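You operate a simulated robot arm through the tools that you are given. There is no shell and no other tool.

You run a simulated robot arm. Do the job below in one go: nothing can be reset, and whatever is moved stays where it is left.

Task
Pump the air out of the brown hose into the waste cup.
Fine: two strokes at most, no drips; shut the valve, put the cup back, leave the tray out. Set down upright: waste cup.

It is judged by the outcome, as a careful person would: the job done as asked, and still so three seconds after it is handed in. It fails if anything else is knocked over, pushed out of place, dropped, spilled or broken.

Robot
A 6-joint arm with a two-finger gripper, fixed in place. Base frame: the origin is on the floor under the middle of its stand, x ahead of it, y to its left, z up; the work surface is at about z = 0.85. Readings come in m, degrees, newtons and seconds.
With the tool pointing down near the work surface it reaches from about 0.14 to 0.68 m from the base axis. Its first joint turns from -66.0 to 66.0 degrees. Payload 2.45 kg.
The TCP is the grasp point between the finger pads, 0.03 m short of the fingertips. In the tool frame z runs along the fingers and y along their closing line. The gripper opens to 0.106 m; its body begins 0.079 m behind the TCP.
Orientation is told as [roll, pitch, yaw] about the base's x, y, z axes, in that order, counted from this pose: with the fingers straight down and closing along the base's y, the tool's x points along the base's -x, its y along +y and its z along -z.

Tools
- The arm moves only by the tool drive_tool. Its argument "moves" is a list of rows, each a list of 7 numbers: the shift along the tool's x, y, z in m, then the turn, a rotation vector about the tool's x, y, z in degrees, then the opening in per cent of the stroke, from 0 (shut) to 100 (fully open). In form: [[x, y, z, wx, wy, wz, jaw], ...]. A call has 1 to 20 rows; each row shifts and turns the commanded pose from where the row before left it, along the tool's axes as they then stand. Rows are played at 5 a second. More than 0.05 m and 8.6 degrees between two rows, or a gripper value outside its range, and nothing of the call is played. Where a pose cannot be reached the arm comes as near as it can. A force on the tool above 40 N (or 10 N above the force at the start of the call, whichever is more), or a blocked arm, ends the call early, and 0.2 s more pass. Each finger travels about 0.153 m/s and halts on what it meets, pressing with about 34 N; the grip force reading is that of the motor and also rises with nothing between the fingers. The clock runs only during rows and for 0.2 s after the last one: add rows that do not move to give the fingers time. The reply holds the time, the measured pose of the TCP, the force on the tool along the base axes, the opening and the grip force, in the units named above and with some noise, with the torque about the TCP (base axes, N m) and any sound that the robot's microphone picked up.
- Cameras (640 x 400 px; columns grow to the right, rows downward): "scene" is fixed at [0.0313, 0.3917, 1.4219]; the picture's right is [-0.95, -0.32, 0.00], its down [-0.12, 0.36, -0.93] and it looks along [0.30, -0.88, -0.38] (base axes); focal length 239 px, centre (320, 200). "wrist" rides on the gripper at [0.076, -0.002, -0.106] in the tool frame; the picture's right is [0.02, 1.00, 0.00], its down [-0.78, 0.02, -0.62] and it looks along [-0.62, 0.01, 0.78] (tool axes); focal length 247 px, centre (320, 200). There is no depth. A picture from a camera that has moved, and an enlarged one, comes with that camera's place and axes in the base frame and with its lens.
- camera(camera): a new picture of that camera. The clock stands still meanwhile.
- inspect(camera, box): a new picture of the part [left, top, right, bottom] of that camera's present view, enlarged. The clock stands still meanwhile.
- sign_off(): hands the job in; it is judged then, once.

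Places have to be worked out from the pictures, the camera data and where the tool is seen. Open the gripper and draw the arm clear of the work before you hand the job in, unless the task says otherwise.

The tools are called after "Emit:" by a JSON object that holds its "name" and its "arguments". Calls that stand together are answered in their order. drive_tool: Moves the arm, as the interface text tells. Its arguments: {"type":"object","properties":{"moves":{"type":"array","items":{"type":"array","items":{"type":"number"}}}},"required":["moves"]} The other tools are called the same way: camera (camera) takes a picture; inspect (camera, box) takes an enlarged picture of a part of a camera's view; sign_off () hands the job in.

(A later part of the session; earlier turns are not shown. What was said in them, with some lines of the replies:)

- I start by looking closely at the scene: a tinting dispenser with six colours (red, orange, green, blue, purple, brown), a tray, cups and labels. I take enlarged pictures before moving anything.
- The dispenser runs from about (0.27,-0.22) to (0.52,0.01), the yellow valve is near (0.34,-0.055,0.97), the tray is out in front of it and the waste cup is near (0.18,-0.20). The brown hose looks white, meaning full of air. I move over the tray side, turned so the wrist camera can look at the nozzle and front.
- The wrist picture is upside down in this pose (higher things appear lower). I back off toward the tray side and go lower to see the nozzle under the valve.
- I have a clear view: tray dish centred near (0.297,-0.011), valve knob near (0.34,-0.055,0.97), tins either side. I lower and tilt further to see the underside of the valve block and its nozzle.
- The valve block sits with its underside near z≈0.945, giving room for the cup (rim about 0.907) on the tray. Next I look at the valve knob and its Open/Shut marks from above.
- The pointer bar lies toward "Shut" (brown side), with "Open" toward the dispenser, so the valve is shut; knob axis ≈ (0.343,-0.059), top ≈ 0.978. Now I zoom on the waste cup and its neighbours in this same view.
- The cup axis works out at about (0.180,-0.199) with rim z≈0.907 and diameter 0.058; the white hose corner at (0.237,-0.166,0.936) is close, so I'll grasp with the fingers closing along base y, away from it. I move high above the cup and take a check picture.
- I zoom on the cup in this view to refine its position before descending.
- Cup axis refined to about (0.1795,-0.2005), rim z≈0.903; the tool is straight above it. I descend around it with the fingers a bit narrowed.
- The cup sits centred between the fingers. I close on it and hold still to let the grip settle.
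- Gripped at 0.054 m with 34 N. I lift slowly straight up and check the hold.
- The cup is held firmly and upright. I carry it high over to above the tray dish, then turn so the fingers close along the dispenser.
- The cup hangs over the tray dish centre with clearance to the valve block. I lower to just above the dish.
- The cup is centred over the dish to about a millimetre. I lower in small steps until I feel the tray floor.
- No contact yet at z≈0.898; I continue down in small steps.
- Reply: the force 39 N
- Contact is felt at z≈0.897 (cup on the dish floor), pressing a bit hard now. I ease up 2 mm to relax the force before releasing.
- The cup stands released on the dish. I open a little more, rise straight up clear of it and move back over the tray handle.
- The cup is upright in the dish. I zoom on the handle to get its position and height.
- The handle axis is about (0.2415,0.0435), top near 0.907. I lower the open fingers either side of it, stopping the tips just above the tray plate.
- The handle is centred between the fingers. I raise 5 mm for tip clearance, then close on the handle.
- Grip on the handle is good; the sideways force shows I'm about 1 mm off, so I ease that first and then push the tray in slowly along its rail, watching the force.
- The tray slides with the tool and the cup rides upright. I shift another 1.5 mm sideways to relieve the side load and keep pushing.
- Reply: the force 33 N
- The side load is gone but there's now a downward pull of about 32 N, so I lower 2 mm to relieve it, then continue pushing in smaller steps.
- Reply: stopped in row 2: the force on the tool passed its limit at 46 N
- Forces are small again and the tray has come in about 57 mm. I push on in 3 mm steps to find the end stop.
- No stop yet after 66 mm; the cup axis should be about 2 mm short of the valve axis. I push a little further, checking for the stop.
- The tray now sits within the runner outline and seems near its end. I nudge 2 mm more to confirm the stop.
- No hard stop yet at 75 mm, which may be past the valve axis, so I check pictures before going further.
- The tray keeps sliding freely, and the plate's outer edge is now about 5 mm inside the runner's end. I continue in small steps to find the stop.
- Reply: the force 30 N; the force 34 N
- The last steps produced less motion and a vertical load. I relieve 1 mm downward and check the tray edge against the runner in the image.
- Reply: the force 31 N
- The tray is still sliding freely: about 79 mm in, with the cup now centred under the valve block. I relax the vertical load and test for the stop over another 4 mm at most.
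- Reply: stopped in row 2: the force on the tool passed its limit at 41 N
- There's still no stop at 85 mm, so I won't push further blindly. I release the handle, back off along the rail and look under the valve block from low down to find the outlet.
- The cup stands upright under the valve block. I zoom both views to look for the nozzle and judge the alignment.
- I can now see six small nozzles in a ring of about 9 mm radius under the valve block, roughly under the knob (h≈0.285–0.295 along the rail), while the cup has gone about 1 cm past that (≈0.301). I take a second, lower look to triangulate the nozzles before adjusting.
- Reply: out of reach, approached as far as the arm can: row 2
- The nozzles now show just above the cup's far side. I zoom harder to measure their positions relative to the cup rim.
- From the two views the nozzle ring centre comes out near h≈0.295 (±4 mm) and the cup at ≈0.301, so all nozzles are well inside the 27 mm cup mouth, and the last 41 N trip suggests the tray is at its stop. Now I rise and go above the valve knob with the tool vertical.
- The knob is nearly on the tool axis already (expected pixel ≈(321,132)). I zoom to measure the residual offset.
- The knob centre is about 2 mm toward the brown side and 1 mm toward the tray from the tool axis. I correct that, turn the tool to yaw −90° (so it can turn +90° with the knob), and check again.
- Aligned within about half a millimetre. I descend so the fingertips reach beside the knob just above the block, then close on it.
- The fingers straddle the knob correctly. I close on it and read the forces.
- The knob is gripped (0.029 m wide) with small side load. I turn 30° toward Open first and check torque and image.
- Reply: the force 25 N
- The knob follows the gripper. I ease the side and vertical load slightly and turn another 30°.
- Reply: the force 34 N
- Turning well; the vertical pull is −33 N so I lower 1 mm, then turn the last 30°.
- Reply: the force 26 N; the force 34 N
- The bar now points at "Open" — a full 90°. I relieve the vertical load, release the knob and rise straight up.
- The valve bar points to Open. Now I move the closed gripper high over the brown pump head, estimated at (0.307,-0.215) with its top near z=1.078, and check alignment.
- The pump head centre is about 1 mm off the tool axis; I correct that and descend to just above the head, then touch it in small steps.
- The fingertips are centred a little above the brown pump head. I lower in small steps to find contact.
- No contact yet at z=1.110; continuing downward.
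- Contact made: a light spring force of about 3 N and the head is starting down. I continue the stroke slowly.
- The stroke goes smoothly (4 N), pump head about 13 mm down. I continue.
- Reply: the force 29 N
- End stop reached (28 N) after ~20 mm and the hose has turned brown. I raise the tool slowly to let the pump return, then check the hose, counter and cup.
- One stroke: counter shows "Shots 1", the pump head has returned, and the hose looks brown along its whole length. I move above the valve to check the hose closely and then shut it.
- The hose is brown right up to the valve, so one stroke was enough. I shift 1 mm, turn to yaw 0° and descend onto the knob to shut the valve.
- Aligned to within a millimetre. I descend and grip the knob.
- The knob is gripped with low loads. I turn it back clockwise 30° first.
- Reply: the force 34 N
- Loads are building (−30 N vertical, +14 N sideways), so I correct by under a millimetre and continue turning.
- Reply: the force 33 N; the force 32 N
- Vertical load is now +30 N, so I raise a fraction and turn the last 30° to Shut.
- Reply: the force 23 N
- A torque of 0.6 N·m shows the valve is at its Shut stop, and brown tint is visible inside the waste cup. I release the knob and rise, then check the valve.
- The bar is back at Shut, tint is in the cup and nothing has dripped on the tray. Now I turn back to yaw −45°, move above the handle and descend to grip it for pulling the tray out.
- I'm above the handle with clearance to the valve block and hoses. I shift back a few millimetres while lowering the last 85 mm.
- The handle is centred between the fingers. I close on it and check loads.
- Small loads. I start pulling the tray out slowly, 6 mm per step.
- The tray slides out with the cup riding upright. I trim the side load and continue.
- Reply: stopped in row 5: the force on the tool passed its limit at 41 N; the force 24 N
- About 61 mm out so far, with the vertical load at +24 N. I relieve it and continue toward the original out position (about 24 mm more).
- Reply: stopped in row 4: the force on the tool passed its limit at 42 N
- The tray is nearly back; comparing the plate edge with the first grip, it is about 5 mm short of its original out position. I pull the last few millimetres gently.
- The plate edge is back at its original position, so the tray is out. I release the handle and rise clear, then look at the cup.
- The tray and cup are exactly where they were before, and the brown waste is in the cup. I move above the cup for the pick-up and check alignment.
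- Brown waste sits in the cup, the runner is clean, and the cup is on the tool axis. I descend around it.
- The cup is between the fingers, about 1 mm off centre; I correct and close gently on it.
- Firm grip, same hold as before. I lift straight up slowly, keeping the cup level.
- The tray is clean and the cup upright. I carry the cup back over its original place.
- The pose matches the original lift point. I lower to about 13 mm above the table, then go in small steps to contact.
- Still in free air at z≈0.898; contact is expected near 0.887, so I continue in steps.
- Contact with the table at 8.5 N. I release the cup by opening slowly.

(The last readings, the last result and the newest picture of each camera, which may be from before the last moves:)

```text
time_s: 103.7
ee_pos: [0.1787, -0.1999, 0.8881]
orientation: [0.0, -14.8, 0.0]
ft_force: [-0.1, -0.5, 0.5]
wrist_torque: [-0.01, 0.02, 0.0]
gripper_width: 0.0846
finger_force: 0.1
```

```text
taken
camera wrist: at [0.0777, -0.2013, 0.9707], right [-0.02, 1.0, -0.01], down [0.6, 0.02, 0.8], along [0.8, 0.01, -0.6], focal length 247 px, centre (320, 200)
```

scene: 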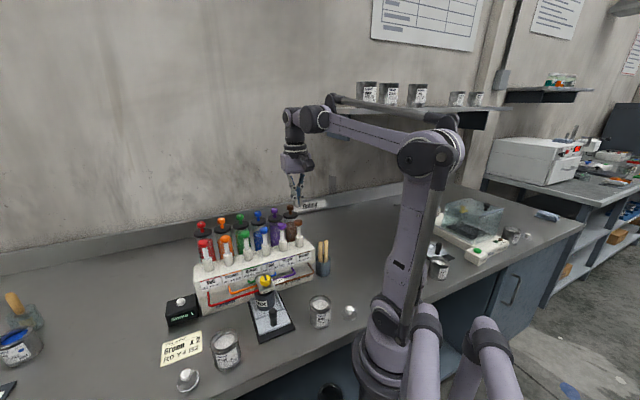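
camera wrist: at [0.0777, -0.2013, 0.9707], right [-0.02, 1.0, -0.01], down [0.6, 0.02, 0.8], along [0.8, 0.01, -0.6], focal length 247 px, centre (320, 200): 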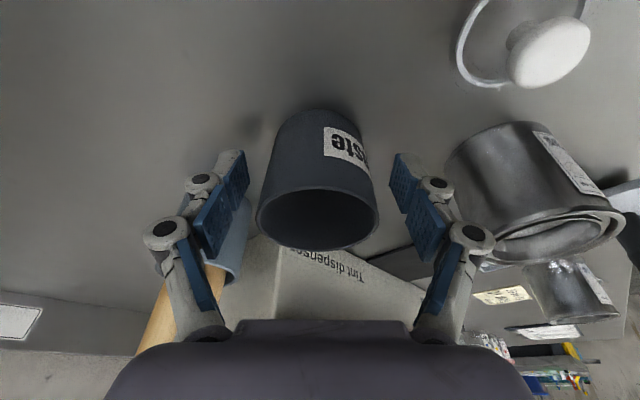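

The cup stands upright at its original place. I rise straight up and take pictures to check everything.

Emit:
{"name": "drive_tool", "arguments": {"moves": [[-0.0026, 0, -0.0097, 0, 0, 0, 82], [-0.0051, 0, -0.0193, 0, 0, 0, 85], [-0.0102, 0, -0.0387, 0, 0, 0, 85], [-0.0102, 0, -0.0387, 0, 0, 0, 85], [-0.0102, 0, -0.0387, 0, 0, 0, 85], [-0.0102, 0, -0.0387, 0, 0, 0, 100], [-0.0102, 0, -0.0387, 0, 0, 0, 100], [0, 0, 0, 0, 0, 0, 100]]}}

Emit:
{"name": "camera", "arguments": {"camera": "scene"}}

Emit:
{"name": "inspect", "arguments": {"camera": "scene", "box": [150, 190, 370, 328]}}

Emit:
{"name": "inspect", "arguments": {"camera": "scene", "box": [150, 270, 360, 400]}}

Emit:
{"name": "camera", "arguments": {"camera": "wrist"}}

```text
time_s: 105.5
ee_pos: [0.1798, -0.1991, 1.118]
orientation: [-0.1, -14.7, 0.0]
ft_force: [0.6, 0.7, 0.0]
wrist_torque: [-0.03, 0.01, 0.01]
gripper_width: 0.106
finger_force: 0.0
```

```text
taken
```

scene: 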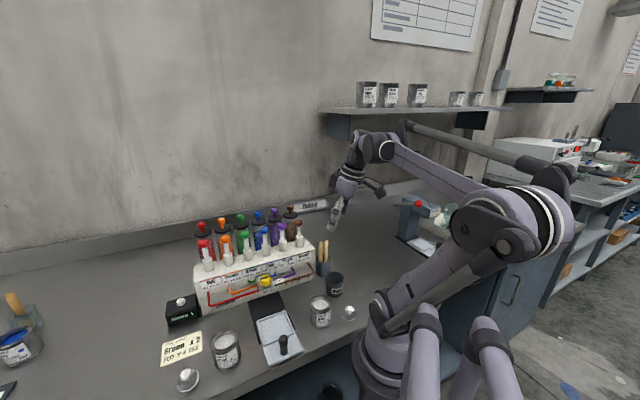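

```text
2.90 times, centred on (260, 259) of scene
camera zoom: at [0.0313, 0.3917, 1.4219], right [-0.95, -0.32, 0.0], down [-0.12, 0.36, -0.93], along [0.3, -0.88, -0.38], focal length 694 px, centre (494, 29)
```

zoom: 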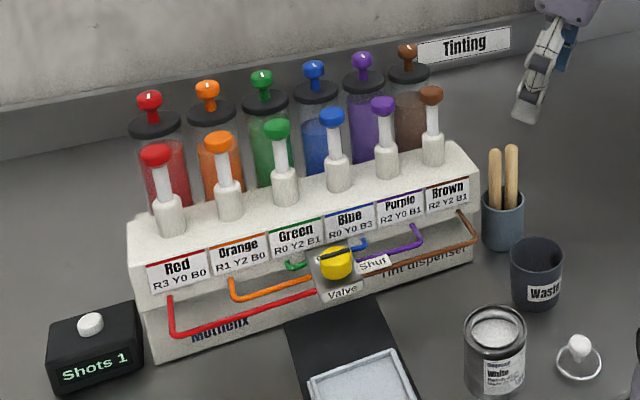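

```text
3.05 times, centred on (255, 335) of scene
camera zoom: at [0.0313, 0.3917, 1.4219], right [-0.95, -0.32, 0.0], down [-0.12, 0.36, -0.93], along [0.3, -0.88, -0.38], focal length 729 px, centre (518, -211)
```

zoom: 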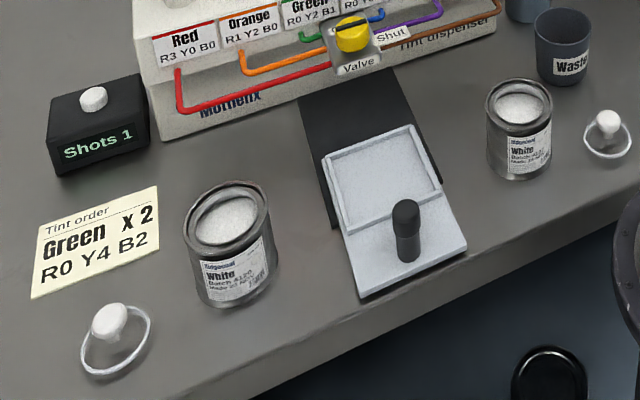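

```text
taken
camera wrist: at [0.079, -0.2006, 1.2023], right [-0.02, 1.0, -0.01], down [0.6, 0.02, 0.8], along [0.8, 0.01, -0.6], focal length 247 px, centre (320, 200)
```

wrist: 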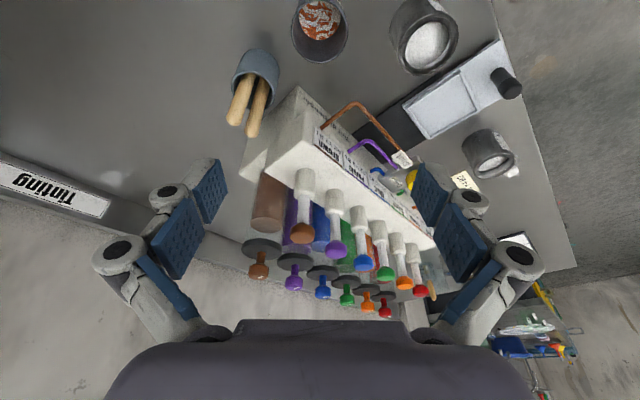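

Tray, cup, tins and lids look just as at the start, with the hose now brown, the valve at Shut and "Shots 1". I zoom for any drips under the nozzle and draw the arm up clear.

Emit:
{"name": "drive_tool", "arguments": {"moves": [[-0.0102, 0, -0.0387, 0, 0, 0, 100], [-0.0102, 0, -0.0387, 0, 0, 0, 100], [-0.0102, 0, -0.0387, 0, 0, 0, 100], [-0.0102, 0, -0.0387, 0, 0, 0, 100], [-0.0102, 0, -0.0387, 0, 7.4, 0, 100], [0, 0, 0, 0, 7.4, 0, 100], [0, 0, 0, 0, 0, 0, 100], [0, 0, 0, 0, 0, 0, 100]]}}

Emit:
{"name": "inspect", "arguments": {"camera": "scene", "box": [225, 265, 321, 325]}}

Emit:
{"name": "inspect", "arguments": {"camera": "scene", "box": [290, 240, 370, 290]}}

Emit:
{"name": "camera", "arguments": {"camera": "wrist"}}

```text
time_s: 107.3
ee_pos: [0.179, -0.1988, 1.3178]
orientation: [0.0, 0.0, 0.1]
ft_force: [0.4, -0.2, 0.1]
wrist_torque: [0.01, 0.0, 0.04]
gripper_width: 0.1059
finger_force: 0.0
```

```text
6.67 times, centred on (273, 295) of scene
camera zoom: at [0.0313, 0.3916, 1.4219], right [-0.95, -0.32, 0.0], down [-0.12, 0.36, -0.93], along [0.3, -0.88, -0.38], focal length 1595 px, centre (633, -433)
```

zoom: 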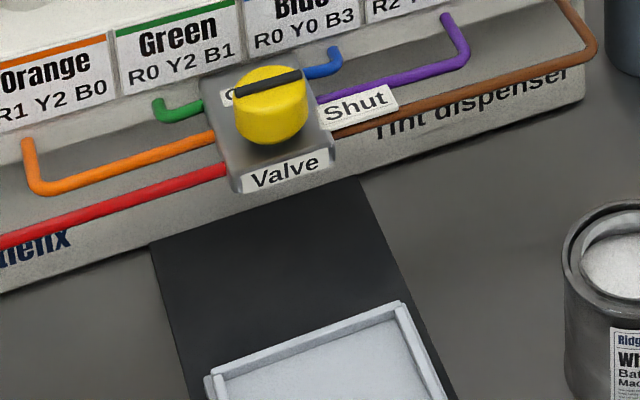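

```text
8.00 times, centred on (330, 265) of scene
camera zoom: at [0.0313, 0.3916, 1.4219], right [-0.95, -0.32, 0.0], down [-0.12, 0.36, -0.93], along [0.3, -0.88, -0.38], focal length 1914 px, centre (240, -320)
```

zoom: 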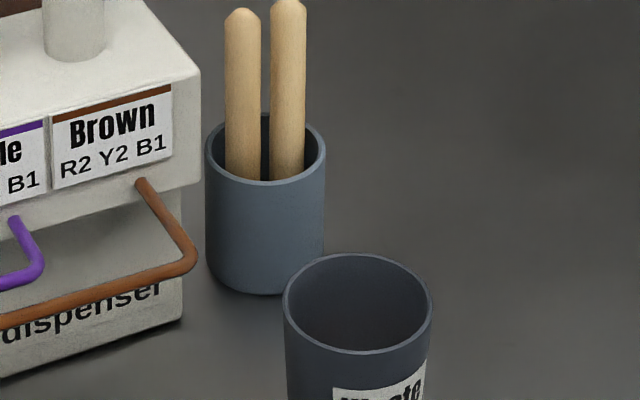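

```text
taken
camera wrist: at [0.103, -0.2, 1.4251], right [-0.02, 1.0, 0.0], down [0.78, 0.02, 0.62], along [0.62, 0.01, -0.78], focal length 247 px, centre (320, 200)
```

wrist: 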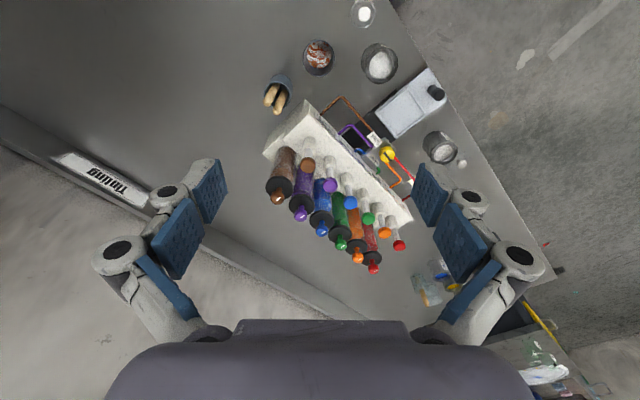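

The runner and tray are clean and the valve is at Shut. The tray is out and the waste cup stands upright within about 2 mm of its original spot. The brown hose is primed after one stroke, and the gripper is open and clear, so I hand the job in.

Emit:
{"name": "sign_off", "arguments": {}}

```text
The job is handed in.
```

The air is out of the brown hose: one stroke of the brown pump filled it with tint along its whole length, and the waste went into the cup. The counter reads "Shots 1".

- **Drips:** I saw none on the tray, the runner or the table.
- **Valve:** shut, turned until it hit its stop and pointing at the "Shut" mark as it did at the start.
- **Waste cup:** upright, back within about 2 mm of where it stood, with the brown waste still in it.
- **Tray:** pulled back out to its original position.

Nothing else looked moved in the final pictures. The gripper is open and the arm is clear of the work. The hand-in was accepted, but no verdict came back.
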